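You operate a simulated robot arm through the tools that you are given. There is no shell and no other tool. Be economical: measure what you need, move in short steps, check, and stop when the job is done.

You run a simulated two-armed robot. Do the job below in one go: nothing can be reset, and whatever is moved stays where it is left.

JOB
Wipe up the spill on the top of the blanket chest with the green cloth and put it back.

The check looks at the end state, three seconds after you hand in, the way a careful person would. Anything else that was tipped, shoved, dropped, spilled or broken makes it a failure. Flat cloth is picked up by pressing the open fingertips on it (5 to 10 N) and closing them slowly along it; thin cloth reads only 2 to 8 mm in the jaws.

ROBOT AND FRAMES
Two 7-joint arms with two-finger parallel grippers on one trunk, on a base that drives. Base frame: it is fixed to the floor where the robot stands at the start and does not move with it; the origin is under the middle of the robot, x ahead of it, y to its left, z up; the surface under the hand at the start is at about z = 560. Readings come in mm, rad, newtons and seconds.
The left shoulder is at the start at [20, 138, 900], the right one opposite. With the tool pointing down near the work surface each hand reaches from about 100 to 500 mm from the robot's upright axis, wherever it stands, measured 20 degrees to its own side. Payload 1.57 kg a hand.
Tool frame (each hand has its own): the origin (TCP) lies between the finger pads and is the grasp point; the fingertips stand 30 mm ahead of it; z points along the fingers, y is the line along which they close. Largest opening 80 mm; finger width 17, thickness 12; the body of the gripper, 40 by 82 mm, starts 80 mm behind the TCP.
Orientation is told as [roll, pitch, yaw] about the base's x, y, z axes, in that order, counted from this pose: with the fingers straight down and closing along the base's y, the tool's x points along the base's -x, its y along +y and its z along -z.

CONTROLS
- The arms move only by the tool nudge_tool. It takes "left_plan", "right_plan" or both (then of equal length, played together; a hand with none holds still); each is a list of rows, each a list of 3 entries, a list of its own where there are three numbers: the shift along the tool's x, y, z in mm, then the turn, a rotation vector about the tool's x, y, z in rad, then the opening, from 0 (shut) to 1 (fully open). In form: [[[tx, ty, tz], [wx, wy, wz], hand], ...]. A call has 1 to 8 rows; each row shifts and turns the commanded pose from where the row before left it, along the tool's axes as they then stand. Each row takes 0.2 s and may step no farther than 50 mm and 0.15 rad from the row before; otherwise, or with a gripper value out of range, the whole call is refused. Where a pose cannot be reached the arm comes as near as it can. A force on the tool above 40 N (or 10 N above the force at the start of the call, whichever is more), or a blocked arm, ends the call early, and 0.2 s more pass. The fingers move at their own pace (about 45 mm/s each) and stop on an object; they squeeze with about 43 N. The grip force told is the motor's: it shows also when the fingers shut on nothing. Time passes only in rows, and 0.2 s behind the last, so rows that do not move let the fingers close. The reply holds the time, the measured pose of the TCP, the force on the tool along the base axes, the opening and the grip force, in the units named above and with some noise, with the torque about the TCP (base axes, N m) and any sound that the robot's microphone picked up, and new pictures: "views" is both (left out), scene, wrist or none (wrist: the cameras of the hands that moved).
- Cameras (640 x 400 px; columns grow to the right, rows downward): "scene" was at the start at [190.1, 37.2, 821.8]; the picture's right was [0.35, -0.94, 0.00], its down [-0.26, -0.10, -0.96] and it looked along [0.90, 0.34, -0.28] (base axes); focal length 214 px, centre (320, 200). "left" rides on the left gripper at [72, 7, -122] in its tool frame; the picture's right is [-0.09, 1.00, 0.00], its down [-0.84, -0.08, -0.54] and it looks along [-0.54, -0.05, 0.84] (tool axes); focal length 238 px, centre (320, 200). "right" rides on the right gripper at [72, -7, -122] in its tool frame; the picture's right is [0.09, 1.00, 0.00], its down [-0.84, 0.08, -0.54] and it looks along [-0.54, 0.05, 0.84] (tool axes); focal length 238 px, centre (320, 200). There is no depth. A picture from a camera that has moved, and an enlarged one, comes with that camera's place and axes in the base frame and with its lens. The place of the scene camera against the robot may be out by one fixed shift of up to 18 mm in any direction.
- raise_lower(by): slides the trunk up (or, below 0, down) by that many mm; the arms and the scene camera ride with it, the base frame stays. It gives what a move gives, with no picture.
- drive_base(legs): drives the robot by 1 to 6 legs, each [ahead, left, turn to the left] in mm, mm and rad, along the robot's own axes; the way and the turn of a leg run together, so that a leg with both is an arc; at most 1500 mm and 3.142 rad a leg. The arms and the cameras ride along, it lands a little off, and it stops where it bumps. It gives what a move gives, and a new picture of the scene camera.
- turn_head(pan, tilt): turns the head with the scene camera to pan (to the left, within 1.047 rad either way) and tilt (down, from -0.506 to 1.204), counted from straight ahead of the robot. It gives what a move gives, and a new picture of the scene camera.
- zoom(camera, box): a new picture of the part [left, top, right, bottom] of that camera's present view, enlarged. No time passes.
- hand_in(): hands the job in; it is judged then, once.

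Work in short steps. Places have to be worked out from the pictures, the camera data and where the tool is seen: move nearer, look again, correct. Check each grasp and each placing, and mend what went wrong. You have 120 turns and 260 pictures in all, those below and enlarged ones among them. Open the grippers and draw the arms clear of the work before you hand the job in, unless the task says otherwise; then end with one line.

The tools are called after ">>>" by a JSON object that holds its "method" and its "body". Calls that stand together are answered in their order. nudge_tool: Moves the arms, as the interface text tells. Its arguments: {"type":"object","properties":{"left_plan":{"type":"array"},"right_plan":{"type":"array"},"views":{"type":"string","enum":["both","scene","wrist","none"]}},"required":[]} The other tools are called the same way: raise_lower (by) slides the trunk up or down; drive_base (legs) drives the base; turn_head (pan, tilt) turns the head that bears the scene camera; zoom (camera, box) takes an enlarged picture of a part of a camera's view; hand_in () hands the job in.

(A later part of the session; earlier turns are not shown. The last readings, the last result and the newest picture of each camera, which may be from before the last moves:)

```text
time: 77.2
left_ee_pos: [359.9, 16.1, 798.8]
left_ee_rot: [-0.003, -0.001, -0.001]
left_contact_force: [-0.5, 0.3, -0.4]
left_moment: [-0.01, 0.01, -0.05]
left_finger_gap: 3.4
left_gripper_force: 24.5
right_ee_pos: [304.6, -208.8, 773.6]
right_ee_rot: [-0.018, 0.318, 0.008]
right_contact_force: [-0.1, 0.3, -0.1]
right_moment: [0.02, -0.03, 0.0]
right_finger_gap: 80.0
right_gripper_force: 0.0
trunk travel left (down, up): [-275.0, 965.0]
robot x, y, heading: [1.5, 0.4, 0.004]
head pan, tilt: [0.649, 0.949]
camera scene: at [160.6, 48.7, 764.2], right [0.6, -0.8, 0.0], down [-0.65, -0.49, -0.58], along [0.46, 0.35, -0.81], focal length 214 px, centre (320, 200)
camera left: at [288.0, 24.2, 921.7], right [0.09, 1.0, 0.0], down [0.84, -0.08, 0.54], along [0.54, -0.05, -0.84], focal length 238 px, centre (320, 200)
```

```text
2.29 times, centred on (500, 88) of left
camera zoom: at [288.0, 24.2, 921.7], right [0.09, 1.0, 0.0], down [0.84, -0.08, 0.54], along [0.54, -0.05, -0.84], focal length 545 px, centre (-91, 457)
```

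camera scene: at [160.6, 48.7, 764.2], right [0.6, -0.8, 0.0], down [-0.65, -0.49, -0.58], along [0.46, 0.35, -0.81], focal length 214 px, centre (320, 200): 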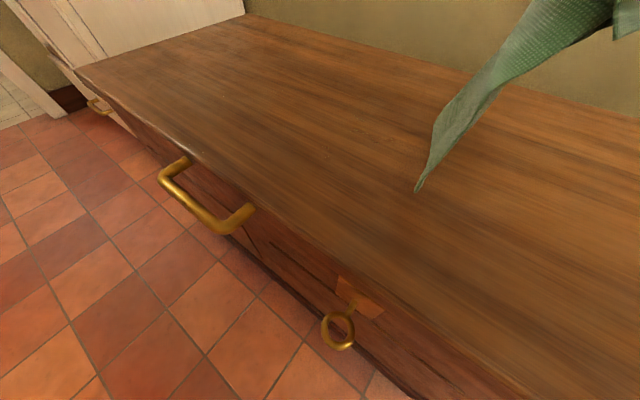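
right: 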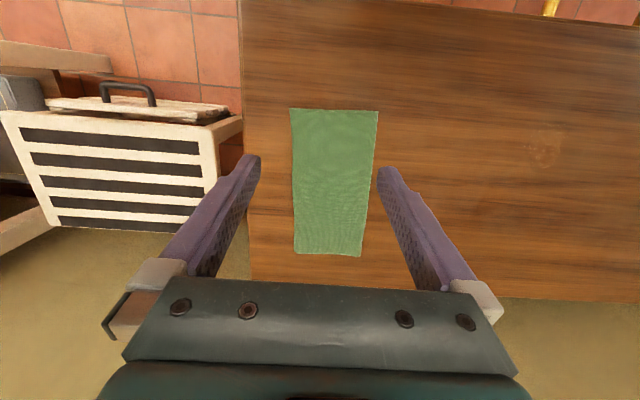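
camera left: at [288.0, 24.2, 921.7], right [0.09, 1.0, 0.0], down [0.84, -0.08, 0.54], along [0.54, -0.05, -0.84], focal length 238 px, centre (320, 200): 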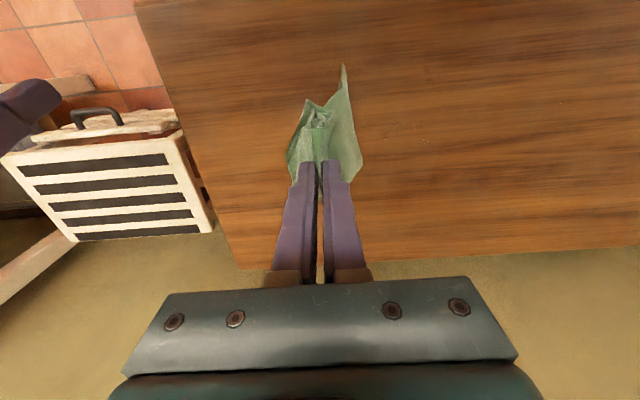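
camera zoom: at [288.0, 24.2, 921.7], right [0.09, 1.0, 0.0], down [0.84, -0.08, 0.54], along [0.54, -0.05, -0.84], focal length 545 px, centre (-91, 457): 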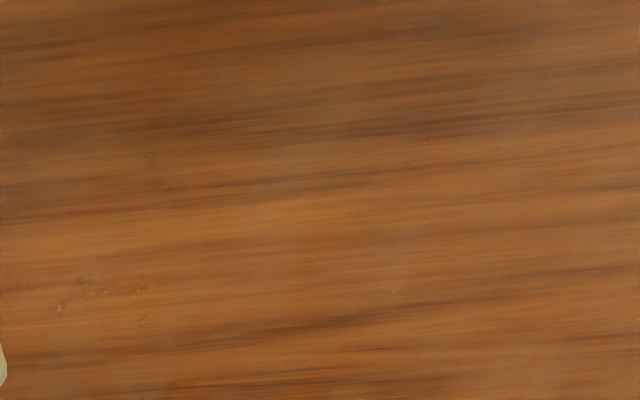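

Nearly clean: small spots at (338,173) and (403,100–175). One more pass over both.

>>> {"method": "nudge_tool", "body": {"left_plan": [[[-10, 40, 0], [0, 0, 0], 0], [[-10, 45, 0], [0, 0, 0], 0], [[0, 45, 0], [0, 0, 0], 0], [[0, 45, 0], [0, 0, 0], 0], [[0, 25, 30], [0, 0, 0], 0], [[5, 5, 40], [0, 0, 0], 0], [[10, 0, 40], [0, 0, 0], 0], [[10, 0, 40], [0, 0, 0], 0]], "views": "none"}}

>>> {"method": "nudge_tool", "body": {"left_plan": [[[15, 0, 40], [0, 0, 0], 0], [[0, 0, 14], [0, 0, 0], 0], [[0, 0, 3], [0, 0, 0], 0], [[0, -12, 0], [0, 0, 0], 0], [[0, -12, 0], [0, 0, 0], 0], [[0, -12, 0], [0, 0, 0], 0], [[0, -12, 0], [0, 0, 0], 0], [[0, -12, 0], [0, 0, 0], 0]], "views": "wrist"}}

```text
time: 79.0
left_ee_pos: [353.5, 221.4, 649.9]
left_ee_rot: [-0.004, 0.0, -0.001]
left_contact_force: [-0.6, 0.6, 0.0]
left_moment: [0.01, -0.05, 0.01]
left_finger_gap: 3.3
left_gripper_force: 23.9
right_ee_pos: [304.4, -208.7, 772.4]
right_ee_rot: [-0.017, 0.317, 0.009]
right_contact_force: [0.0, 0.4, -0.4]
right_moment: [-0.03, -0.03, 0.01]
right_finger_gap: 79.9
right_gripper_force: 0.1
trunk travel left (down, up): [-275.0, 965.0]
robot x, y, heading: [-2.2, 0.3, 0.001]
head pan, tilt: [0.649, 0.949]
```

```text
time: 80.8
left_ee_pos: [342.5, 165.5, 594.3]
left_ee_rot: [0.002, -0.001, -0.001]
left_contact_force: [0.1, 7.3, 22.3]
left_moment: [0.17, 0.08, -0.03]
left_finger_gap: 3.4
left_gripper_force: 24.4
right_ee_pos: [306.0, -206.4, 773.5]
right_ee_rot: [-0.015, 0.317, 0.009]
right_contact_force: [0.3, 0.1, -0.2]
right_moment: [-0.03, -0.02, 0.01]
right_finger_gap: 79.8
right_gripper_force: 0.1
trunk travel left (down, up): [-275.0, 965.0]
robot x, y, heading: [2.3, 3.1, -0.002]
head pan, tilt: [0.649, 0.949]
camera left: at [270.7, 172.8, 716.8], right [0.09, 1.0, 0.0], down [0.84, -0.08, 0.54], along [0.54, -0.05, -0.84], focal length 238 px, centre (320, 200)
```

left: 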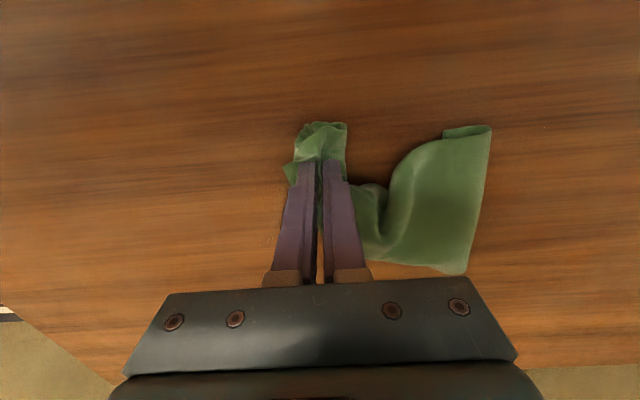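

>>> {"method": "nudge_tool", "body": {"left_plan": [[[0, -12, 0], [0, 0, 0], 0], [[0, -12, 0], [0, 0, 0], 0], [[-30, 30, -12], [0, 0, 0], 0], [[-32, 30, 0], [0, 0, 0], 0], [[0, 0, 12], [0, 0, 0], 0], [[0, -12, 0], [0, 0, 0], 0], [[0, -12, 0], [0, 0, 0], 0], [[0, -12, 0], [0, 0, 0], 0]], "views": "none"}}

>>> {"method": "nudge_tool", "body": {"left_plan": [[[0, -12, 0], [0, 0, 0], 0], [[0, -12, 0], [0, 0, 0], 0], [[0, -12, 0], [0, 0, 0], 0], [[0, -12, 0], [0, 0, 0], 0], [[0, -12, 0], [0, 0, 0], 0], [[0, -12, 0], [0, 0, 0], 0], [[0, -12, 0], [0, 0, 0], 0], [[0, -12, 0], [0, 0, 0], 0]], "views": "none"}}

>>> {"method": "nudge_tool", "body": {"left_plan": [[[0, 0, 0], [0, 0, 0], 0], [[0, 0, -30], [0, 0, 0], 0], [[0, 0, -45], [0, 0, 0], 0], [[0, 0, -45], [0, 0, 0], 0], [[0, -10, -45], [0, 0, 0], 0], [[0, -15, -45], [0, 0, 0], 0], [[0, -35, 0], [0, 0, 0], 0], [[0, 0, 0], [0, 0, 0], 0]]}}

>>> {"method": "zoom", "body": {"camera": "left", "box": [340, 0, 620, 175]}}

```text
time: 82.6
left_ee_pos: [403.2, 163.7, 594.4]
left_ee_rot: [0.0, -0.001, 0.0]
left_contact_force: [-0.2, 4.9, 14.6]
left_moment: [0.18, 0.05, -0.01]
left_finger_gap: 3.4
left_gripper_force: 24.6
right_ee_pos: [306.4, -207.7, 772.9]
right_ee_rot: [-0.016, 0.316, 0.009]
right_contact_force: [-0.5, 0.3, 0.6]
right_moment: [0.02, 0.04, 0.01]
right_finger_gap: 80.0
right_gripper_force: 0.0
trunk travel left (down, up): [-275.0, 965.0]
robot x, y, heading: [0.9, 2.3, 0.002]
head pan, tilt: [0.649, 0.949]
```

```text
time: 84.4
left_ee_pos: [404.1, 68.2, 594.0]
left_ee_rot: [0.0, -0.002, 0.0]
left_contact_force: [-0.9, 4.5, 19.8]
left_moment: [0.2, 0.05, -0.04]
left_finger_gap: 3.7
left_gripper_force: 24.4
right_ee_pos: [305.4, -207.0, 773.0]
right_ee_rot: [-0.017, 0.315, 0.008]
right_contact_force: [0.9, -0.1, 0.4]
right_moment: [-0.04, -0.01, 0.0]
right_finger_gap: 79.9
right_gripper_force: 0.1
trunk travel left (down, up): [-275.0, 965.0]
robot x, y, heading: [2.0, 1.9, -0.003]
head pan, tilt: [0.649, 0.949]
```

```text
time: 86.2
left_ee_pos: [399.6, 8.9, 793.5]
left_ee_rot: [-0.002, 0.026, 0.006]
left_contact_force: [-0.3, -0.4, -0.4]
left_moment: [0.0, -0.01, -0.02]
left_finger_gap: 3.4
left_gripper_force: 24.2
right_ee_pos: [303.9, -208.8, 772.4]
right_ee_rot: [-0.017, 0.318, 0.008]
right_contact_force: [-0.1, -0.3, -0.6]
right_moment: [0.01, 0.02, 0.01]
right_finger_gap: 79.9
right_gripper_force: 0.1
trunk travel left (down, up): [-275.0, 965.0]
robot x, y, heading: [-0.8, -1.9, 0.001]
head pan, tilt: [0.649, 0.949]
camera scene: at [160.7, 49.2, 764.3], right [0.6, -0.8, 0.0], down [-0.65, -0.49, -0.58], along [0.46, 0.35, -0.81], focal length 214 px, centre (320, 200)
camera left: at [331.1, 16.3, 918.3], right [0.09, 1.0, 0.0], down [0.85, -0.07, 0.52], along [0.52, -0.05, -0.85], focal length 238 px, centre (320, 200)
```

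scene: 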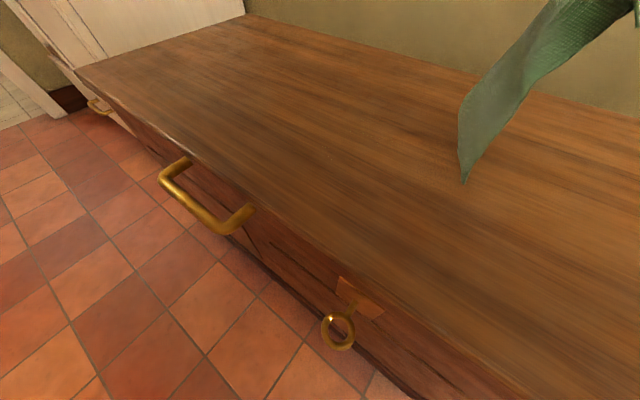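
left: 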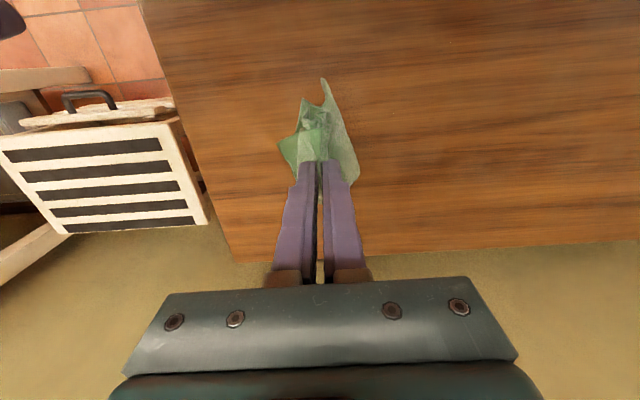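

```text
2.29 times, centred on (480, 88) of left
camera zoom: at [331.1, 16.3, 918.3], right [0.09, 1.0, 0.0], down [0.85, -0.07, 0.52], along [0.52, -0.05, -0.85], focal length 545 px, centre (-46, 457)
```

zoom: 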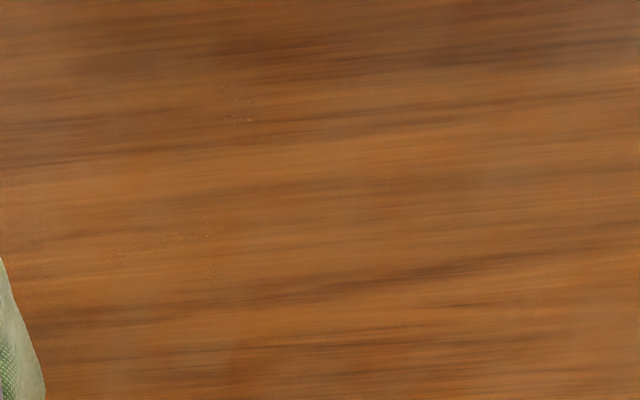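

Faint specks remain at (341,174) and (403,155). I rub these two spots back and forth.

>>> {"method": "nudge_tool", "body": {"left_plan": [[[10, 45, 0], [0, -0.026, 0], 0], [[10, 45, 0], [0, 0, 0], 0], [[0, 45, 0], [0, 0, 0], 0], [[0, 40, 20], [0, 0, 0], 0], [[0, 10, 40], [0, 0, 0], 0], [[10, 0, 45], [0, 0, 0], 0], [[15, 0, 45], [0, 0, 0], 0], [[15, 0, 36], [0, 0, 0], 0]], "views": "none"}}

>>> {"method": "nudge_tool", "body": {"left_plan": [[[0, 0, 10], [0, 0, 0], 0], [[0, 0, 5], [0, 0, 0], 0], [[0, -12, 0], [0, 0, 0], 0], [[0, -12, 0], [0, 0, 0], 0], [[0, -12, 0], [0, 0, 0], 0], [[0, -12, 0], [0, 0, 0], 0], [[8, 12, 0], [0, 0, 0], 0], [[0, 12, 0], [0, 0, 0], 0]], "views": "wrist"}}

```text
time: 88.0
left_ee_pos: [349.0, 190.5, 613.8]
left_ee_rot: [-0.001, -0.026, 0.001]
left_contact_force: [0.6, -0.3, 0.2]
left_moment: [0.04, -0.02, 0.0]
left_finger_gap: 3.5
left_gripper_force: 24.6
right_ee_pos: [304.4, -209.1, 771.7]
right_ee_rot: [-0.016, 0.319, 0.009]
right_contact_force: [-0.4, 0.5, -0.5]
right_moment: [0.0, 0.0, 0.03]
right_finger_gap: 79.7
right_gripper_force: 0.0
trunk travel left (down, up): [-275.0, 965.0]
robot x, y, heading: [3.1, 0.3, -0.002]
head pan, tilt: [0.649, 0.949]
```

```text
time: 89.8
left_ee_pos: [338.9, 165.8, 600.0]
left_ee_rot: [0.001, -0.024, 0.0]
left_contact_force: [0.5, 0.2, 0.1]
left_moment: [0.03, 0.04, 0.01]
left_finger_gap: 3.3
left_gripper_force: 24.8
right_ee_pos: [304.0, -208.7, 772.6]
right_ee_rot: [-0.018, 0.317, 0.006]
right_contact_force: [-0.4, -0.3, -0.7]
right_moment: [-0.01, -0.01, -0.01]
right_finger_gap: 79.9
right_gripper_force: 0.0
trunk travel left (down, up): [-275.0, 965.0]
robot x, y, heading: [-2.9, 6.7, -0.0]
head pan, tilt: [0.649, 0.949]
camera left: at [264.5, 174.2, 720.6], right [0.09, 1.0, 0.0], down [0.82, -0.08, 0.56], along [0.56, -0.05, -0.83], focal length 238 px, centre (320, 200)
```

left: 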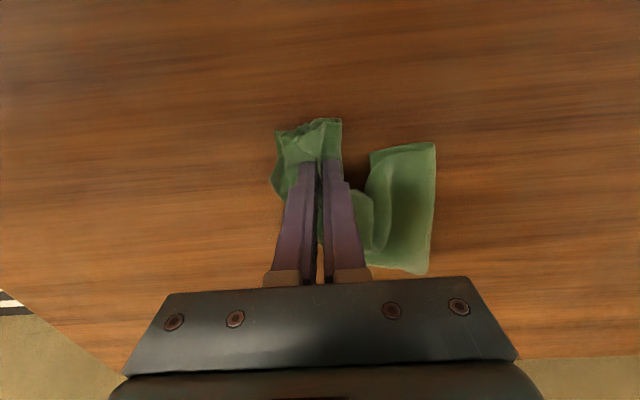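

Not yet in contact; press 8 mm further and rub.

>>> {"method": "nudge_tool", "body": {"left_plan": [[[0, 20, 5], [0, 0.025, 0], 0], [[0, 0, 3], [0, 0, 0], 0], [[0, -10, 0], [0, 0, 0], 0], [[0, -10, 0], [0, 0, 0], 0], [[0, -10, 0], [0, 0, 0], 0], [[0, -10, 0], [0, 0, 0], 0], [[-8, 12, 0], [0, 0, 0], 0], [[0, 12, 0], [0, 0, 0], 0]], "views": "none"}}

>>> {"method": "nudge_tool", "body": {"left_plan": [[[0, 12, 0], [0, 0, 0], 0], [[0, 0, 0], [0, 0, 0], 0], [[0, -10, 0], [0, 0, 0], 0], [[0, -10, 0], [0, 0, 0], 0], [[0, -10, 0], [0, 0, 0], 0], [[0, -10, 0], [0, 0, 0], 0], [[-25, 25, -12], [0, 0, 0], 0], [[-32, 25, 0], [0, 0, 0], 0]], "views": "none"}}

>>> {"method": "nudge_tool", "body": {"left_plan": [[[0, 0, 12], [0, 0, 0], 0], [[0, -12, 0], [0, 0, 0], 0], [[0, -12, 0], [0, 0, 0], 0], [[0, -12, 0], [0, 0, 0], 0], [[0, 12, 0], [0, 0, 0], 0], [[0, 12, 0], [0, 0, 0], 0], [[0, 12, 0], [0, 0, 0], 0], [[-6, -12, 0], [0, 0, 0], 0]], "views": "none"}}

>>> {"method": "nudge_tool", "body": {"left_plan": [[[0, -12, 0], [0, 0, 0], 0], [[0, -12, 0], [0, 0, 0], 0], [[0, -12, 0], [0, 0, 0], 0], [[0, -12, 0], [0, 0, 0], 0], [[0, -12, 0], [0, 0, 0], 0], [[0, -12, 0], [0, 0, 0], 0], [[0, -12, 0], [0, 0, 0], 0], [[0, 0, -10], [0, 0, 0], 0]], "views": "wrist"}}

```text
time: 91.6
left_ee_pos: [351.3, 167.9, 593.6]
left_ee_rot: [-0.006, -0.008, -0.003]
left_contact_force: [-0.8, -9.5, 29.3]
left_moment: [-0.16, 0.0, 0.02]
left_finger_gap: 3.1
left_gripper_force: 24.6
right_ee_pos: [306.8, -210.4, 772.8]
right_ee_rot: [-0.019, 0.315, 0.005]
right_contact_force: [-0.7, -0.3, 0.2]
right_moment: [-0.01, 0.0, 0.02]
right_finger_gap: 80.0
right_gripper_force: 0.0
trunk travel left (down, up): [-275.0, 965.0]
robot x, y, heading: [1.5, -2.5, -0.0]
head pan, tilt: [0.649, 0.949]
```

```text
time: 93.4
left_ee_pos: [403.9, 193.7, 603.2]
left_ee_rot: [-0.002, 0.0, -0.002]
left_contact_force: [0.4, -0.4, 0.3]
left_moment: [-0.01, -0.01, -0.01]
left_finger_gap: 3.4
left_gripper_force: 24.3
right_ee_pos: [305.4, -208.1, 773.0]
right_ee_rot: [-0.018, 0.315, 0.006]
right_contact_force: [0.5, 0.4, 0.9]
right_moment: [-0.01, 0.01, -0.01]
right_finger_gap: 80.1
right_gripper_force: 0.1
trunk travel left (down, up): [-275.0, 965.0]
robot x, y, heading: [2.8, 2.2, -0.005]
head pan, tilt: [0.649, 0.949]
```

```text
time: 95.2
left_ee_pos: [407.7, 188.3, 593.6]
left_ee_rot: [0.0, -0.004, 0.002]
left_contact_force: [-4.3, 1.4, 18.1]
left_moment: [0.13, 0.16, -0.01]
left_finger_gap: 3.5
left_gripper_force: 24.4
right_ee_pos: [304.6, -208.1, 772.7]
right_ee_rot: [-0.018, 0.318, 0.008]
right_contact_force: [0.6, 0.1, -0.3]
right_moment: [0.04, 0.01, -0.01]
right_finger_gap: 79.9
right_gripper_force: 0.0
trunk travel left (down, up): [-275.0, 965.0]
robot x, y, heading: [1.0, 1.8, -0.004]
head pan, tilt: [0.649, 0.949]
stopped in row 8 (left hand): the force on the tool passed its limit at 42 N (the readings are from after the stop); the commanded pose is now the measured one
```

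```text
time: 97.0
left_ee_pos: [405.0, 103.1, 599.8]
left_ee_rot: [0.002, 0.005, -0.002]
left_contact_force: [0.5, -0.2, 0.8]
left_moment: [0.01, 0.01, -0.01]
left_finger_gap: 3.5
left_gripper_force: 24.1
right_ee_pos: [303.4, -208.8, 772.3]
right_ee_rot: [-0.018, 0.317, 0.008]
right_contact_force: [-0.3, 0.0, -1.0]
right_moment: [0.02, 0.0, 0.0]
right_finger_gap: 80.2
right_gripper_force: 0.1
trunk travel left (down, up): [-275.0, 965.0]
robot x, y, heading: [-0.9, -2.5, -0.002]
head pan, tilt: [0.649, 0.949]
camera left: at [334.4, 109.9, 723.3], right [0.09, 1.0, 0.0], down [0.84, -0.08, 0.54], along [0.53, -0.05, -0.84], focal length 238 px, centre (320, 200)
```

left: 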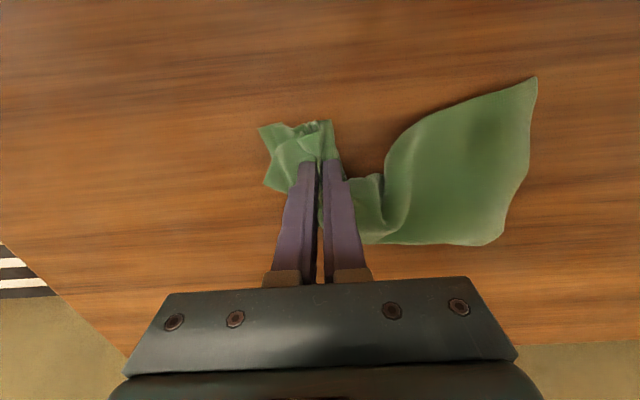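

Lift and inspect the whole surface again.

>>> {"method": "nudge_tool", "body": {"left_plan": [[[0, 0, -30], [0, 0, 0], 0], [[0, 0, -45], [0, 0, 0], 0], [[0, -10, -45], [0, 0, 0], 0], [[0, -25, -40], [0, 0, 0], 0], [[5, -40, -25], [0, 0, 0], 0], [[5, -45, 0], [0, 0, 0], 0], [[0, -40, 0], [0, 0, 0], 0], [[0, 0, 0], [0, 0, 0], 0]]}}

>>> {"method": "zoom", "body": {"camera": "scene", "box": [80, 30, 420, 242]}}

>>> {"method": "zoom", "body": {"camera": "left", "box": [360, 0, 640, 175]}}

```text
time: 98.8
left_ee_pos: [397.6, -49.3, 787.4]
left_ee_rot: [0.0, 0.0, 0.002]
left_contact_force: [0.9, -0.7, -0.1]
left_moment: [-0.02, 0.0, 0.01]
left_finger_gap: 3.2
left_gripper_force: 24.7
left hand out of reach, approached as far as the arm can: row 7
right_ee_pos: [304.8, -208.6, 772.9]
right_ee_rot: [-0.017, 0.317, 0.008]
right_contact_force: [-1.1, -0.4, 0.0]
right_moment: [0.04, 0.01, 0.02]
right_finger_gap: 79.9
right_gripper_force: 0.1
trunk travel left (down, up): [-275.0, 965.0]
robot x, y, heading: [3.6, 3.3, -0.002]
head pan, tilt: [0.649, 0.949]
camera scene: at [160.6, 49.0, 764.3], right [0.6, -0.8, 0.0], down [-0.65, -0.49, -0.58], along [0.46, 0.35, -0.81], focal length 214 px, centre (320, 200)
camera left: at [325.3, -40.9, 910.0], right [0.09, 1.0, 0.0], down [0.84, -0.08, 0.54], along [0.54, -0.05, -0.84], focal length 238 px, centre (320, 200)
```

scene: 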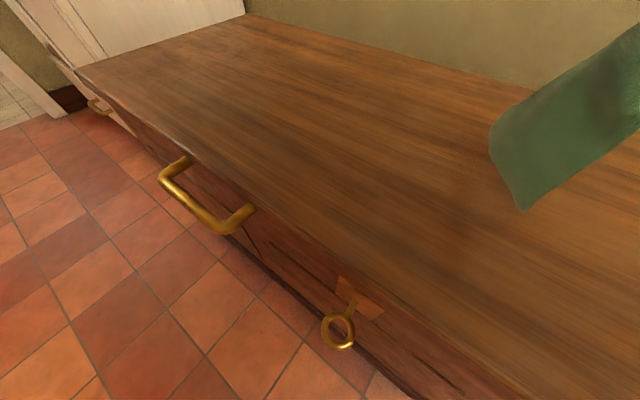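
left: 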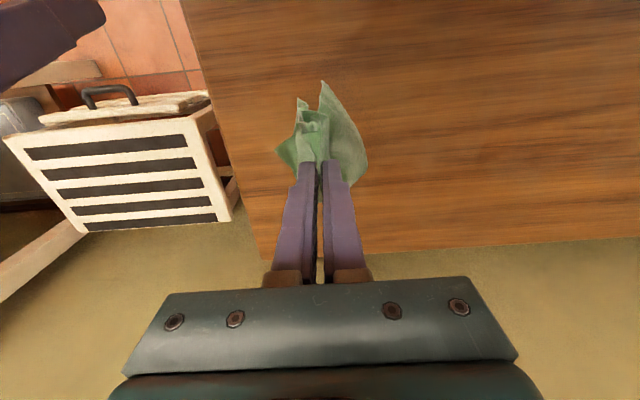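

```text
1.88 times, centred on (250, 136) of scene
camera zoom: at [160.6, 49.0, 764.3], right [0.6, -0.8, 0.0], down [-0.65, -0.49, -0.58], along [0.46, 0.35, -0.81], focal length 404 px, centre (452, 320)
```

zoom: 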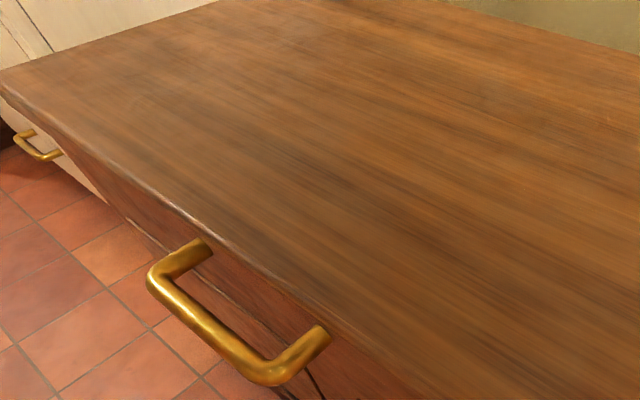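

```text
2.29 times, centred on (500, 88) of left
camera zoom: at [325.3, -40.9, 910.0], right [0.09, 1.0, 0.0], down [0.84, -0.08, 0.54], along [0.54, -0.05, -0.84], focal length 545 px, centre (-91, 457)
```

zoom: 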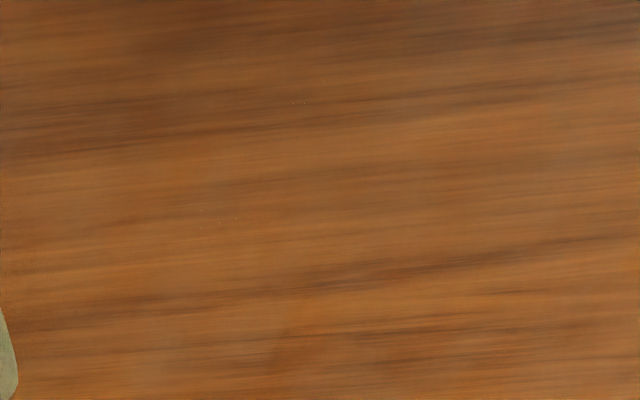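

The surface now looks clean. Now to return the cloth: raise the trunk for clearance and extend the hand forward with the fingers tilting ahead, so the free end can land near x≈610.

>>> {"method": "raise_lower", "body": {"by": 70}}

>>> {"method": "turn_head", "body": {"pan": -0.15, "tilt": 0.75}}

>>> {"method": "nudge_tool", "body": {"left_plan": [[[-20, 0, 0], [0, -0.12, 0], 0], [[-19.9, 0, 2.4], [0, -0.12, 0], 0], [[-19.4, 0, 4.8], [0, -0.12, 0], 0], [[-18.7, 0, 7], [0, -0.12, 0], 0], [[-17.7, 0, 9.2], [0, -0.12, 0], 0], [[-16.5, 0, 11.3], [0, -0.12, 0], 0], [[-15, 0, 13.2], [0, -0.12, 0], 0], [[-13.3, 0, 14.9], [0, -0.12, 0], 0]]}}

```text
time: 99.9
left_ee_pos: [396.4, -48.6, 857.4]
left_ee_rot: [0.001, 0.002, 0.0]
left_contact_force: [0.8, 0.3, -0.7]
left_moment: [-0.02, -0.01, 0.02]
left_finger_gap: 3.3
left_gripper_force: 24.4
right_ee_pos: [304.0, -207.6, 842.2]
right_ee_rot: [-0.018, 0.316, 0.009]
right_contact_force: [-0.4, -0.4, -1.1]
right_moment: [0.0, 0.0, -0.02]
right_finger_gap: 80.2
right_gripper_force: 0.0
trunk travel left (down, up): [-345.0, 895.0]
robot x, y, heading: [-0.5, -2.8, -0.002]
head pan, tilt: [0.649, 0.949]
```

```text
time: 101.0
left_ee_pos: [396.5, -48.3, 857.3]
left_ee_rot: [0.002, 0.001, 0.001]
left_contact_force: [0.7, -0.9, 0.2]
left_moment: [-0.02, 0.0, -0.01]
left_finger_gap: 3.5
left_gripper_force: 24.6
right_ee_pos: [304.5, -208.0, 843.6]
right_ee_rot: [-0.018, 0.319, 0.009]
right_contact_force: [-0.2, 0.5, 0.6]
right_moment: [0.01, 0.0, 0.02]
right_finger_gap: 80.2
right_gripper_force: 0.2
trunk travel left (down, up): [-345.0, 895.0]
robot x, y, heading: [-4.4, -0.0, 0.0]
head pan, tilt: [-0.15, 0.75]
camera scene: at [184.5, -7.8, 849.7], right [-0.15, -0.99, 0.0], down [-0.67, 0.1, -0.73], along [0.72, -0.11, -0.68], focal length 214 px, centre (320, 200)
```

scene: 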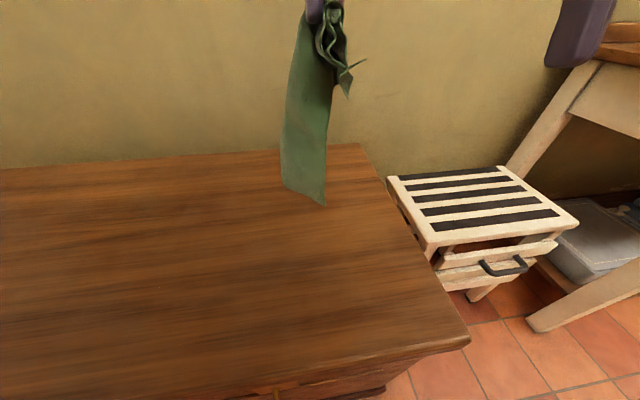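

```text
time: 102.8
left_ee_pos: [557.8, -47.6, 856.9]
left_ee_rot: [0.004, -0.961, -0.001]
left_contact_force: [-0.4, -0.2, 0.5]
left_moment: [-0.04, 0.03, 0.02]
left_finger_gap: 3.4
left_gripper_force: 24.3
right_ee_pos: [304.4, -208.4, 842.2]
right_ee_rot: [-0.017, 0.317, 0.007]
right_contact_force: [0.7, 0.2, 0.1]
right_moment: [-0.01, -0.01, 0.01]
right_finger_gap: 79.9
right_gripper_force: 0.1
trunk travel left (down, up): [-345.0, 895.0]
robot x, y, heading: [0.1, -1.7, 0.003]
head pan, tilt: [-0.15, 0.75]
camera scene: at [184.4, -7.9, 849.8], right [-0.15, -0.99, 0.0], down [-0.67, 0.1, -0.73], along [0.72, -0.11, -0.68], focal length 214 px, centre (320, 200)
camera left: at [416.7, -40.3, 868.4], right [0.05, 1.0, 0.08], down [0.03, -0.08, 1.0], along [1.0, -0.05, -0.04], focal length 238 px, centre (320, 200)
```

scene: 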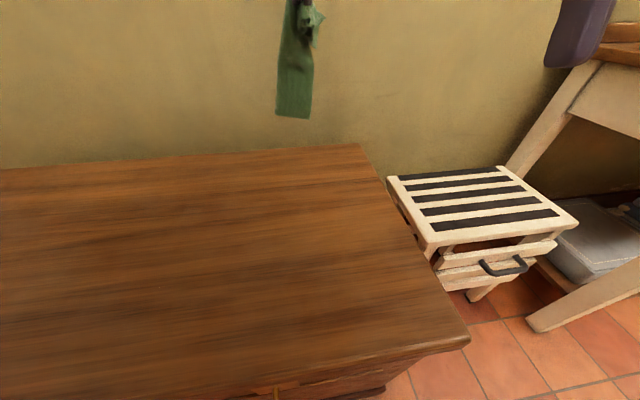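
left: 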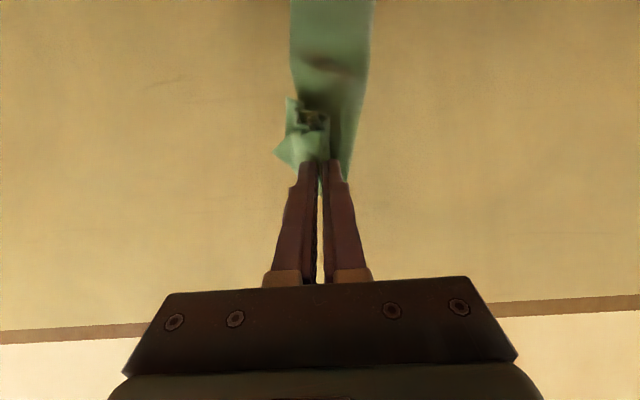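

Reach works. I let it settle and look, with a flatter head angle, at how the cloth hangs.

>>> {"method": "nudge_tool", "body": {"left_plan": [[[-11.5, 0, 16.4], [0, 0, 0], 0], [[-8.6, 0, 12.3], [0, 0, 0], 0], [[0, 0, 0], [0, 0, 0], 0], [[0, 0, 0], [0, 0, 0], 0], [[0, 0, 0], [0, 0, 0], 0]], "views": "none"}}

>>> {"method": "turn_head", "body": {"pan": -0.1, "tilt": 0.45}}

```text
time: 104.0
left_ee_pos: [585.4, -42.1, 864.0]
left_ee_rot: [0.001, -0.96, -0.001]
left_contact_force: [0.9, 1.0, -0.4]
left_moment: [-0.02, 0.03, 0.01]
left_finger_gap: 3.4
left_gripper_force: 24.2
left hand out of reach, approached as far as the arm can: row 2
right_ee_pos: [304.4, -208.2, 842.7]
right_ee_rot: [-0.018, 0.317, 0.008]
right_contact_force: [-0.8, 0.6, -0.4]
right_moment: [0.01, 0.03, -0.01]
right_finger_gap: 79.9
right_gripper_force: 0.0
trunk travel left (down, up): [-345.0, 895.0]
robot x, y, heading: [-0.7, 5.6, 0.003]
head pan, tilt: [-0.15, 0.75]
```

```text
time: 104.8
left_ee_pos: [585.4, -41.1, 864.3]
left_ee_rot: [0.003, -0.958, 0.002]
left_contact_force: [0.0, 0.8, 0.5]
left_moment: [-0.02, 0.0, 0.02]
left_finger_gap: 3.5
left_gripper_force: 24.5
right_ee_pos: [304.7, -208.8, 842.0]
right_ee_rot: [-0.017, 0.317, 0.008]
right_contact_force: [-0.3, 0.0, -1.0]
right_moment: [0.0, -0.01, -0.02]
right_finger_gap: 79.9
right_gripper_force: 0.2
trunk travel left (down, up): [-345.0, 895.0]
robot x, y, heading: [-0.7, -2.2, -0.004]
head pan, tilt: [-0.099, 0.45]
camera scene: at [194.0, -4.6, 876.1], right [-0.1, -1.0, 0.0], down [-0.43, 0.04, -0.9], along [0.9, -0.09, -0.44], focal length 214 px, centre (320, 200)
```

scene: 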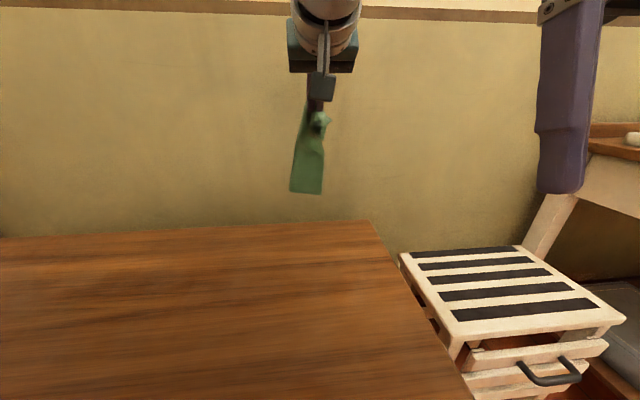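

The cloth hangs about 170 mm below the fingers, its end near x≈605. I lower the trunk until the end nearly touches.

>>> {"method": "raise_lower", "body": {"by": -100}}

>>> {"method": "turn_head", "body": {"pan": -0.1, "tilt": 0.5}}

```text
time: 106.1
left_ee_pos: [585.7, -40.7, 762.6]
left_ee_rot: [0.002, -0.961, 0.0]
left_contact_force: [-0.6, 0.5, 0.0]
left_moment: [-0.03, -0.01, 0.01]
left_finger_gap: 3.3
left_gripper_force: 24.0
right_ee_pos: [304.8, -207.9, 744.1]
right_ee_rot: [-0.018, 0.317, 0.008]
right_contact_force: [-0.3, 1.0, 0.4]
right_moment: [0.02, 0.01, -0.02]
right_finger_gap: 79.8
right_gripper_force: 0.0
trunk travel left (down, up): [-245.0, 995.0]
robot x, y, heading: [-0.2, 1.8, 0.001]
head pan, tilt: [-0.099, 0.45]
```

```text
time: 106.8
left_ee_pos: [586.2, -41.1, 762.5]
left_ee_rot: [0.002, -0.961, 0.002]
left_contact_force: [0.3, -0.2, 0.3]
left_moment: [0.0, 0.0, 0.03]
left_finger_gap: 3.4
left_gripper_force: 24.7
right_ee_pos: [304.8, -208.0, 742.2]
right_ee_rot: [-0.018, 0.319, 0.008]
right_contact_force: [1.4, -0.2, -0.2]
right_moment: [-0.03, -0.02, -0.04]
right_finger_gap: 80.0
right_gripper_force: 0.1
trunk travel left (down, up): [-245.0, 995.0]
robot x, y, heading: [-2.0, 0.6, -0.005]
head pan, tilt: [-0.099, 0.499]
camera scene: at [193.1, -4.5, 771.7], right [-0.1, -1.0, 0.0], down [-0.48, 0.05, -0.88], along [0.87, -0.09, -0.48], focal length 214 px, centre (320, 200)
```

scene: 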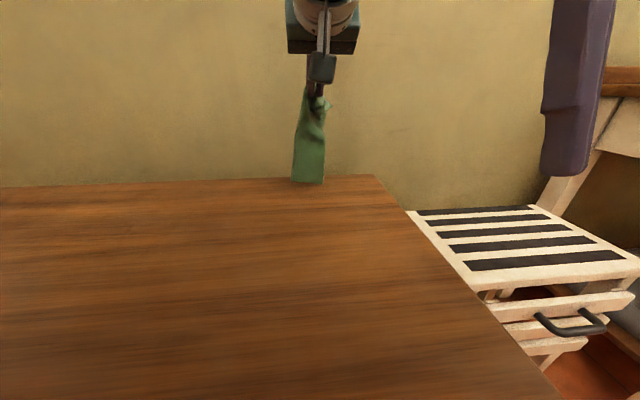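

>>> {"method": "zoom", "body": {"camera": "scene", "box": [240, 60, 400, 210]}}

```text
2.67 times, centred on (320, 135) of scene
camera zoom: at [193.1, -4.5, 771.7], right [-0.1, -1.0, 0.0], down [-0.48, 0.05, -0.88], along [0.87, -0.09, -0.48], focal length 572 px, centre (320, 373)
```

zoom: 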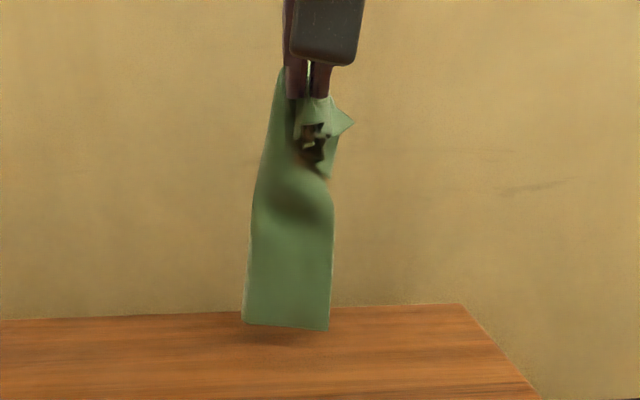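

The end is just above the top. Now lower and draw back toward the robot, turning the fingers upright, so the cloth is laid out along its old place.

>>> {"method": "nudge_tool", "body": {"left_plan": [[[8.2, 0, 5.7], [0, 0, 0], 0], [[8.2, 0, 5.7], [0, 0, 0], 0], [[0, 0, 0], [0, 0, 0], 0]], "views": "scene"}}

>>> {"method": "nudge_tool", "body": {"left_plan": [[[27.7, -2.4, -10], [0, 0.12, 0], 0], [[28.8, -2.4, -6.7], [0, 0.12, 0], 0], [[29.4, -2.4, -3.2], [0, 0.12, 0], 0], [[29.6, -2.4, 0.4], [0, 0.12, 0], 0]], "views": "scene"}}

```text
time: 107.6
left_ee_pos: [584.3, -42.4, 742.8]
left_ee_rot: [0.003, -0.96, 0.001]
left_contact_force: [0.1, 0.1, -0.2]
left_moment: [-0.02, 0.0, -0.03]
left_finger_gap: 3.3
left_gripper_force: 25.0
right_ee_pos: [304.2, -210.4, 743.6]
right_ee_rot: [-0.017, 0.318, 0.01]
right_contact_force: [-0.7, -0.1, 0.7]
right_moment: [0.03, 0.0, 0.03]
right_finger_gap: 79.9
right_gripper_force: 0.0
trunk travel left (down, up): [-245.0, 995.0]
robot x, y, heading: [0.5, 1.0, -0.001]
head pan, tilt: [-0.099, 0.499]
camera scene: at [193.1, -4.5, 771.7], right [-0.1, -1.0, 0.0], down [-0.48, 0.05, -0.88], along [0.87, -0.09, -0.48], focal length 214 px, centre (320, 200)
```

scene: 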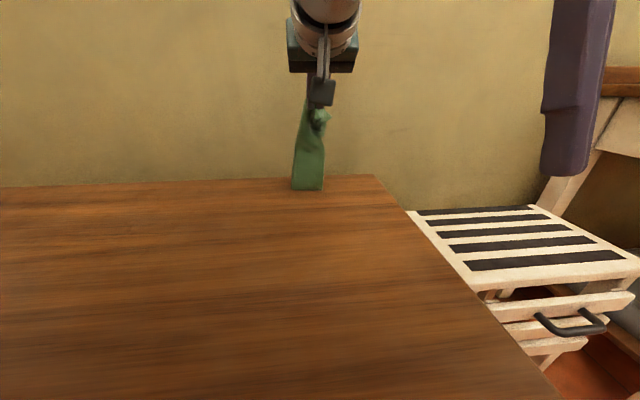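

```text
time: 108.6
left_ee_pos: [486.5, -49.6, 675.8]
left_ee_rot: [0.0, -0.479, 0.001]
left_contact_force: [0.9, -0.9, -0.4]
left_moment: [0.0, 0.02, -0.01]
left_finger_gap: 3.3
left_gripper_force: 24.2
right_ee_pos: [303.8, -209.6, 742.9]
right_ee_rot: [-0.017, 0.316, 0.009]
right_contact_force: [0.4, 0.0, -0.1]
right_moment: [-0.01, -0.02, -0.03]
right_finger_gap: 79.9
right_gripper_force: 0.0
trunk travel left (down, up): [-245.0, 995.0]
robot x, y, heading: [0.2, -1.2, 0.005]
head pan, tilt: [-0.099, 0.499]
camera scene: at [192.8, -4.5, 771.7], right [-0.1, -1.0, 0.0], down [-0.48, 0.05, -0.88], along [0.87, -0.09, -0.48], focal length 214 px, centre (320, 200)
```

scene: 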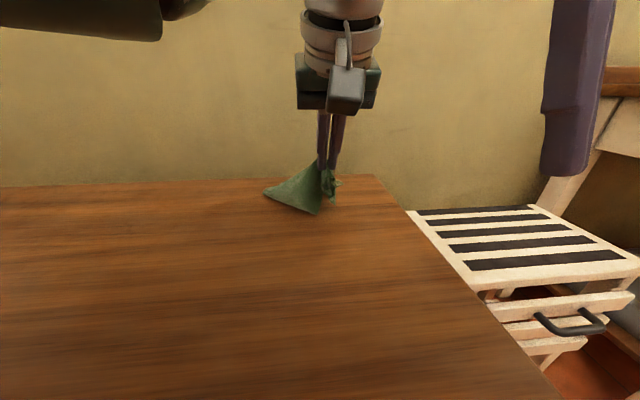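

The cloth hangs yawed by about 45°. Let me see from the wrist.

>>> {"method": "nudge_tool", "body": {"left_plan": [[[0, 0, 0], [0, 0, 0], 0]], "views": "both"}}

>>> {"method": "zoom", "body": {"camera": "scene", "box": [220, 100, 420, 260]}}

```text
time: 109.0
left_ee_pos: [487.1, -49.3, 674.5]
left_ee_rot: [0.002, -0.478, 0.001]
left_contact_force: [-0.2, -0.3, 0.2]
left_moment: [-0.01, 0.03, 0.01]
left_finger_gap: 3.2
left_gripper_force: 24.4
right_ee_pos: [304.7, -208.8, 743.4]
right_ee_rot: [-0.017, 0.316, 0.008]
right_contact_force: [0.2, 0.4, 0.4]
right_moment: [-0.03, 0.03, 0.02]
right_finger_gap: 79.8
right_gripper_force: 0.3
trunk travel left (down, up): [-245.0, 995.0]
robot x, y, heading: [0.5, 0.9, -0.0]
head pan, tilt: [-0.099, 0.499]
camera scene: at [193.0, -4.5, 771.7], right [-0.1, -1.0, 0.0], down [-0.48, 0.05, -0.88], along [0.87, -0.09, -0.48], focal length 214 px, centre (320, 200)
camera left: at [366.8, -42.7, 751.3], right [0.08, 1.0, 0.04], down [0.49, -0.08, 0.87], along [0.87, -0.05, -0.5], focal length 238 px, centre (320, 200)
```

scene: 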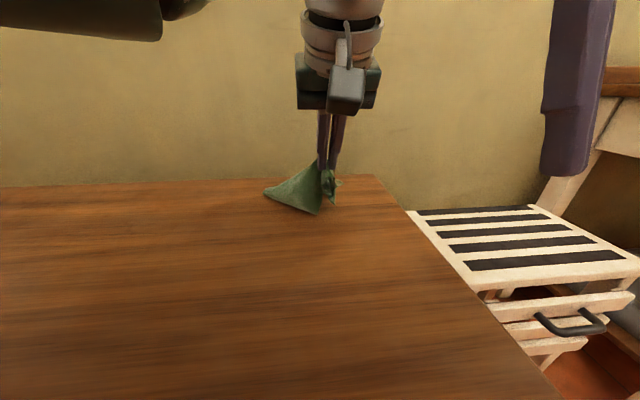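
left: 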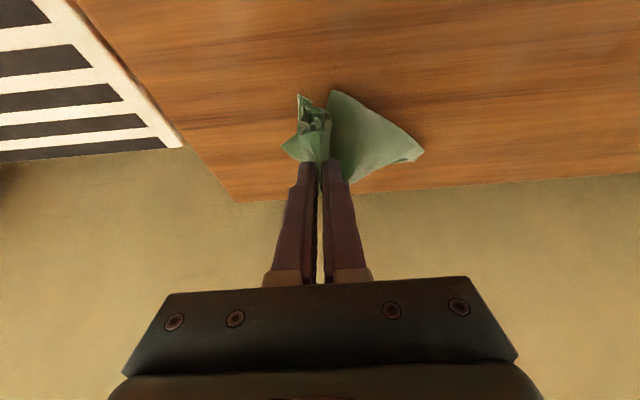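

```text
2.50 times, centred on (320, 180) of scene
camera zoom: at [193.0, -4.5, 771.7], right [-0.1, -1.0, 0.0], down [-0.48, 0.05, -0.88], along [0.87, -0.09, -0.48], focal length 536 px, centre (320, 250)
```

zoom: 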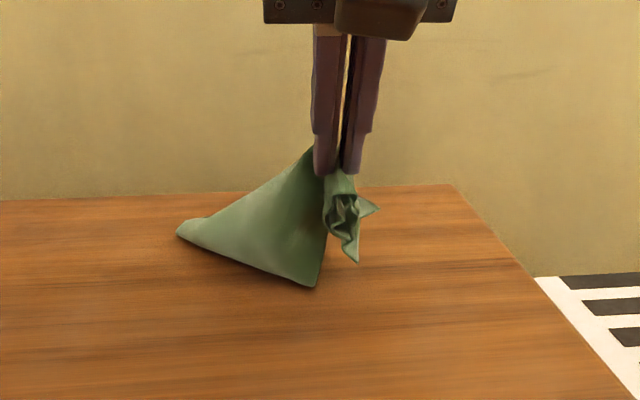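

The tail lies toward +y, because my last sweeps trailed it that way. I lift again and shift forward-right so that the tail lands around (590,−55), then will swing the grip around to the near end.

>>> {"method": "nudge_tool", "body": {"left_plan": [[[-29.3, -18, -13], [0, -0.12, 0], 0], [[-30.6, -18, -9.3], [0, -0.12, 0], 0], [[-31.5, -18, -5.6], [0, -0.12, 0], 0], [[0, 0, 0], [0, 0, 0], 0], [[0, 0, 0], [0, 0, 0], 0], [[0, 0, 0], [0, 0, 0], 0]], "views": "both"}}

>>> {"method": "zoom", "body": {"camera": "scene", "box": [220, 60, 420, 220]}}

```text
time: 110.4
left_ee_pos: [532.7, -64.1, 730.0]
left_ee_rot: [0.001, -0.799, 0.002]
left_contact_force: [0.0, -0.9, -0.3]
left_moment: [0.0, 0.0, -0.02]
left_finger_gap: 3.2
left_gripper_force: 24.4
left hand out of reach, approached as far as the arm can: row 2, 3
right_ee_pos: [304.9, -208.8, 741.8]
right_ee_rot: [-0.018, 0.318, 0.008]
right_contact_force: [-0.9, -0.1, 0.1]
right_moment: [0.01, 0.02, 0.0]
right_finger_gap: 80.1
right_gripper_force: 0.1
trunk travel left (down, up): [-245.0, 995.0]
robot x, y, heading: [-1.8, -1.7, -0.0]
head pan, tilt: [-0.099, 0.499]
camera scene: at [193.1, -4.6, 771.7], right [-0.1, -1.0, 0.0], down [-0.48, 0.05, -0.88], along [0.87, -0.09, -0.48], focal length 214 px, centre (320, 200)
camera left: at [394.7, -57.0, 764.0], right [0.06, 1.0, 0.07], down [0.19, -0.08, 0.98], along [0.98, -0.05, -0.2], focal length 238 px, centre (320, 200)
```

scene: 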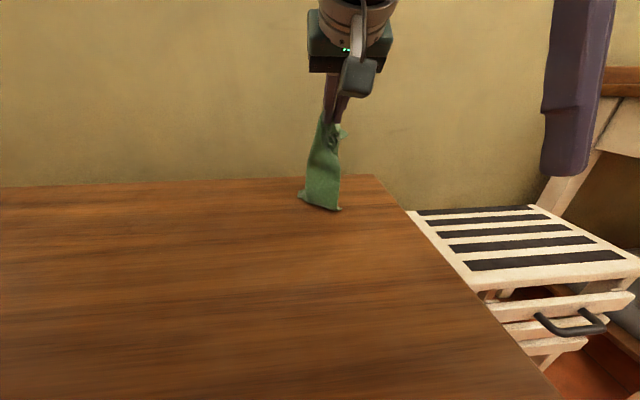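
left: 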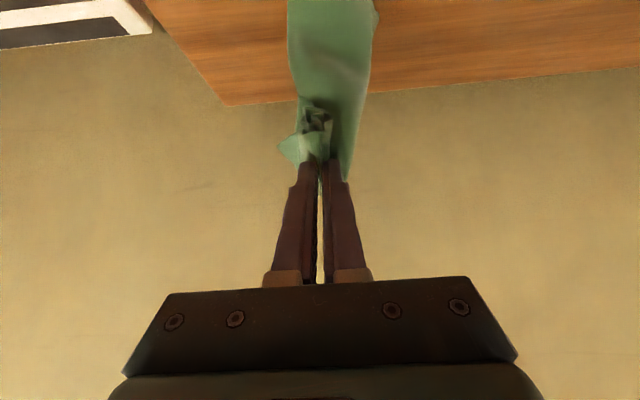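

```text
2.50 times, centred on (320, 140) of scene
camera zoom: at [193.1, -4.6, 771.7], right [-0.1, -1.0, 0.0], down [-0.48, 0.05, -0.88], along [0.87, -0.09, -0.48], focal length 536 px, centre (320, 350)
```

zoom: 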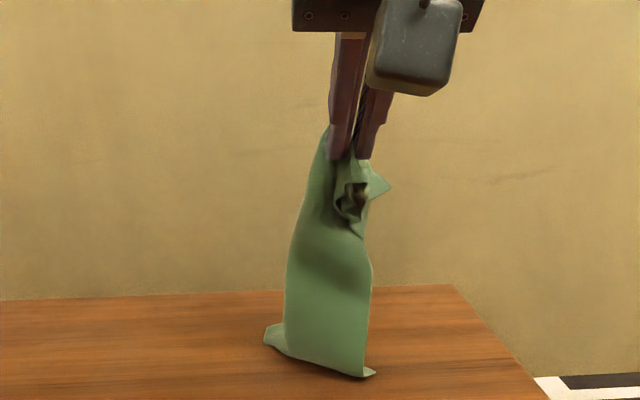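

The end now touches at x≈545, a bit short. I go forward again to full reach, then lower further so that more of the tail rests on the top before drawing back.

>>> {"method": "nudge_tool", "body": {"left_plan": [[[-26, 10, 9.6], [0, -0.08, 0], 0], [[-25.2, 10, 11.6], [0, -0.08, 0], 0], [[0, 0, 0], [0, 0, 0], 0], [[0, 0, 0], [0, 0, 0], 0], [[0, 0, 0], [0, 0, 0], 0], [[12.3, 0, 8.6], [0, 0, 0], 0], [[12.3, 0, 8.6], [0, 0, 0], 0], [[12.3, 0, 8.6], [0, 0, 0], 0]], "views": "scene"}}

```text
time: 112.2
left_ee_pos: [583.4, -45.8, 709.7]
left_ee_rot: [0.004, -1.0, 0.001]
left_contact_force: [0.2, 0.5, 0.4]
left_moment: [0.03, 0.02, 0.0]
left_finger_gap: 3.3
left_gripper_force: 24.3
right_ee_pos: [305.0, -209.1, 742.6]
right_ee_rot: [-0.018, 0.319, 0.009]
right_contact_force: [0.2, 0.1, 0.7]
right_moment: [0.01, 0.01, 0.03]
right_finger_gap: 80.1
right_gripper_force: 0.1
trunk travel left (down, up): [-245.0, 995.0]
robot x, y, heading: [2.4, 1.9, -0.001]
head pan, tilt: [-0.099, 0.499]
camera scene: at [192.8, -4.7, 771.7], right [-0.1, -1.0, 0.0], down [-0.48, 0.05, -0.88], along [0.87, -0.09, -0.48], focal length 214 px, centre (320, 200)
```

scene: 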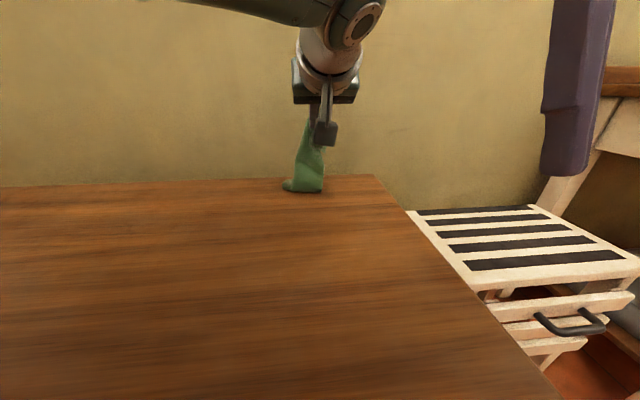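

The end rests at x≈615. Lower a little more, then draw back slowly.

>>> {"method": "nudge_tool", "body": {"left_plan": [[[12.6, 0, 8.1], [0, 0, 0], 0], [[12.6, 0, 8.1], [0, 0, 0], 0], [[18.6, -1, -14.2], [0, 0.12, 0], 0], [[20.2, -1, -11.9], [0, 0.12, 0], 0], [[21.5, -1, -9.4], [0, 0.12, 0], 0], [[22.4, -1, -6.7], [0, 0.12, 0], 0], [[23.1, -1, -4], [0, 0.12, 0], 0], [[23.4, -1, -1.2], [0, 0.12, 0], 0]], "views": "both"}}

```text
time: 114.0
left_ee_pos: [452.5, -50.7, 631.8]
left_ee_rot: [0.003, -0.276, 0.002]
left_contact_force: [-0.1, 0.7, 0.3]
left_moment: [-0.02, 0.01, 0.01]
left_finger_gap: 3.3
left_gripper_force: 24.4
right_ee_pos: [304.5, -208.9, 743.0]
right_ee_rot: [-0.016, 0.317, 0.008]
right_contact_force: [0.1, 0.4, -0.9]
right_moment: [-0.03, 0.01, -0.01]
right_finger_gap: 80.0
right_gripper_force: 0.0
trunk travel left (down, up): [-245.0, 995.0]
robot x, y, heading: [4.9, 0.6, -0.004]
head pan, tilt: [-0.099, 0.499]
camera scene: at [192.9, -4.6, 771.7], right [-0.1, -1.0, 0.0], down [-0.48, 0.05, -0.88], along [0.87, -0.09, -0.48], focal length 214 px, centre (320, 200)
camera left: at [350.3, -43.5, 731.4], right [0.09, 1.0, 0.03], down [0.66, -0.08, 0.75], along [0.75, -0.05, -0.66], focal length 238 px, centre (320, 200)
```

scene: 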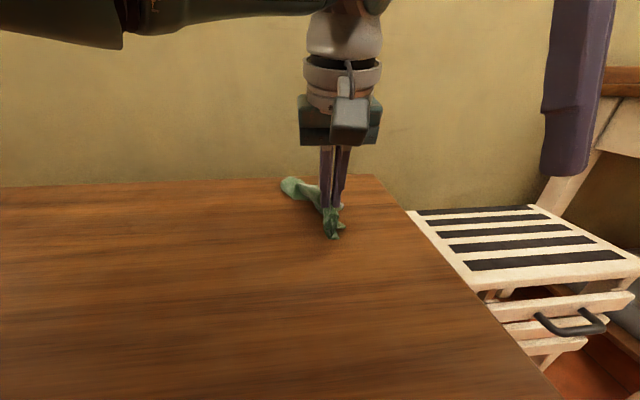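
left: 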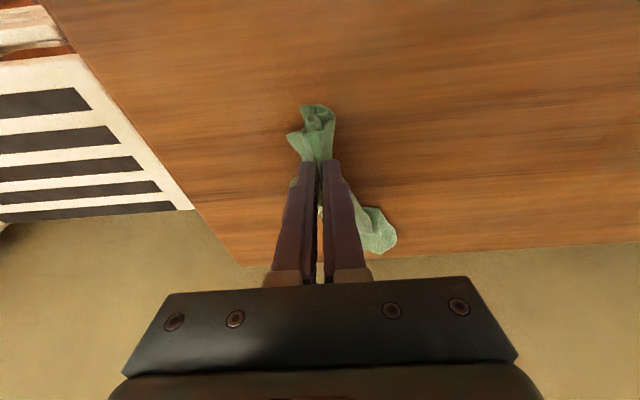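

The cloth now trails ahead nicely. Finish the draw to about (388,−66) and set the fingers down.

>>> {"method": "nudge_tool", "body": {"left_plan": [[[24.4, -5, 5.4], [0, 0.12, 0], 0], [[23.6, -5, 8.3], [0, 0.12, 0], 0], [[20.5, -5, 12], [0, 0.036, 0], 0], [[0, 0, 0], [0, 0, 0], 0], [[0, 0, 0], [0, 0, 0], 0]], "views": "both"}}

>>> {"method": "zoom", "body": {"camera": "scene", "box": [240, 140, 440, 300]}}

```text
time: 115.2
left_ee_pos: [391.3, -66.8, 595.5]
left_ee_rot: [-0.002, -0.005, 0.004]
left_contact_force: [0.0, -1.0, 7.2]
left_moment: [-0.01, -0.04, 0.03]
left_finger_gap: 3.3
left_gripper_force: 24.3
right_ee_pos: [305.5, -209.5, 745.0]
right_ee_rot: [-0.019, 0.316, 0.006]
right_contact_force: [-1.2, 0.2, -0.1]
right_moment: [0.02, 0.03, -0.02]
right_finger_gap: 80.0
right_gripper_force: 0.1
trunk travel left (down, up): [-245.0, 995.0]
robot x, y, heading: [0.1, 1.9, -0.0]
head pan, tilt: [-0.099, 0.499]
camera scene: at [193.3, -2.7, 769.2], right [-0.08, -1.0, 0.0], down [-0.5, 0.04, -0.86], along [0.86, -0.07, -0.5], focal length 214 px, centre (320, 200)
camera left: at [318.1, -59.9, 718.2], right [0.09, 1.0, 0.0], down [0.83, -0.07, 0.55], along [0.54, -0.05, -0.84], focal length 238 px, centre (320, 200)
```

scene: 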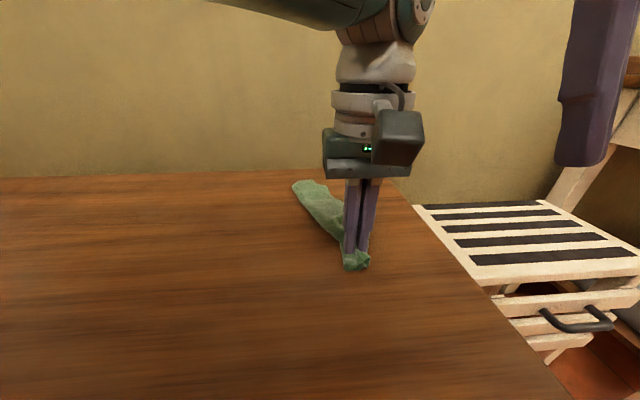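
left: 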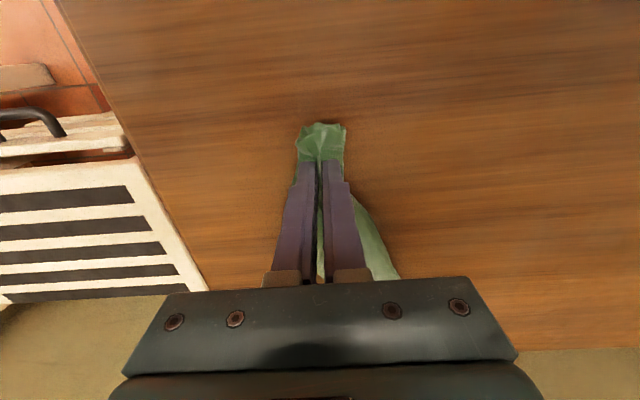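

```text
2.50 times, centred on (340, 220) of scene
camera zoom: at [193.3, -2.7, 769.2], right [-0.08, -1.0, 0.0], down [-0.5, 0.04, -0.86], along [0.86, -0.07, -0.5], focal length 536 px, centre (270, 150)
```

zoom: 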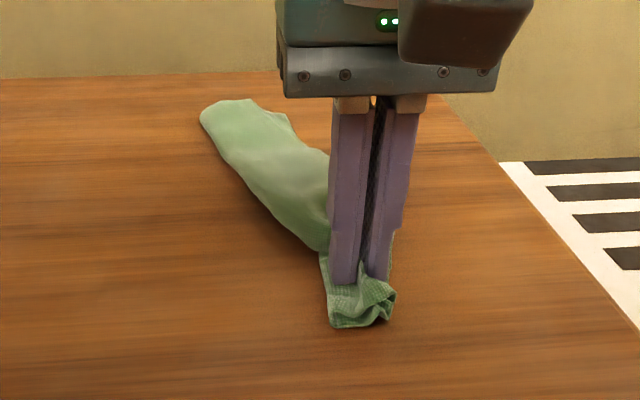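

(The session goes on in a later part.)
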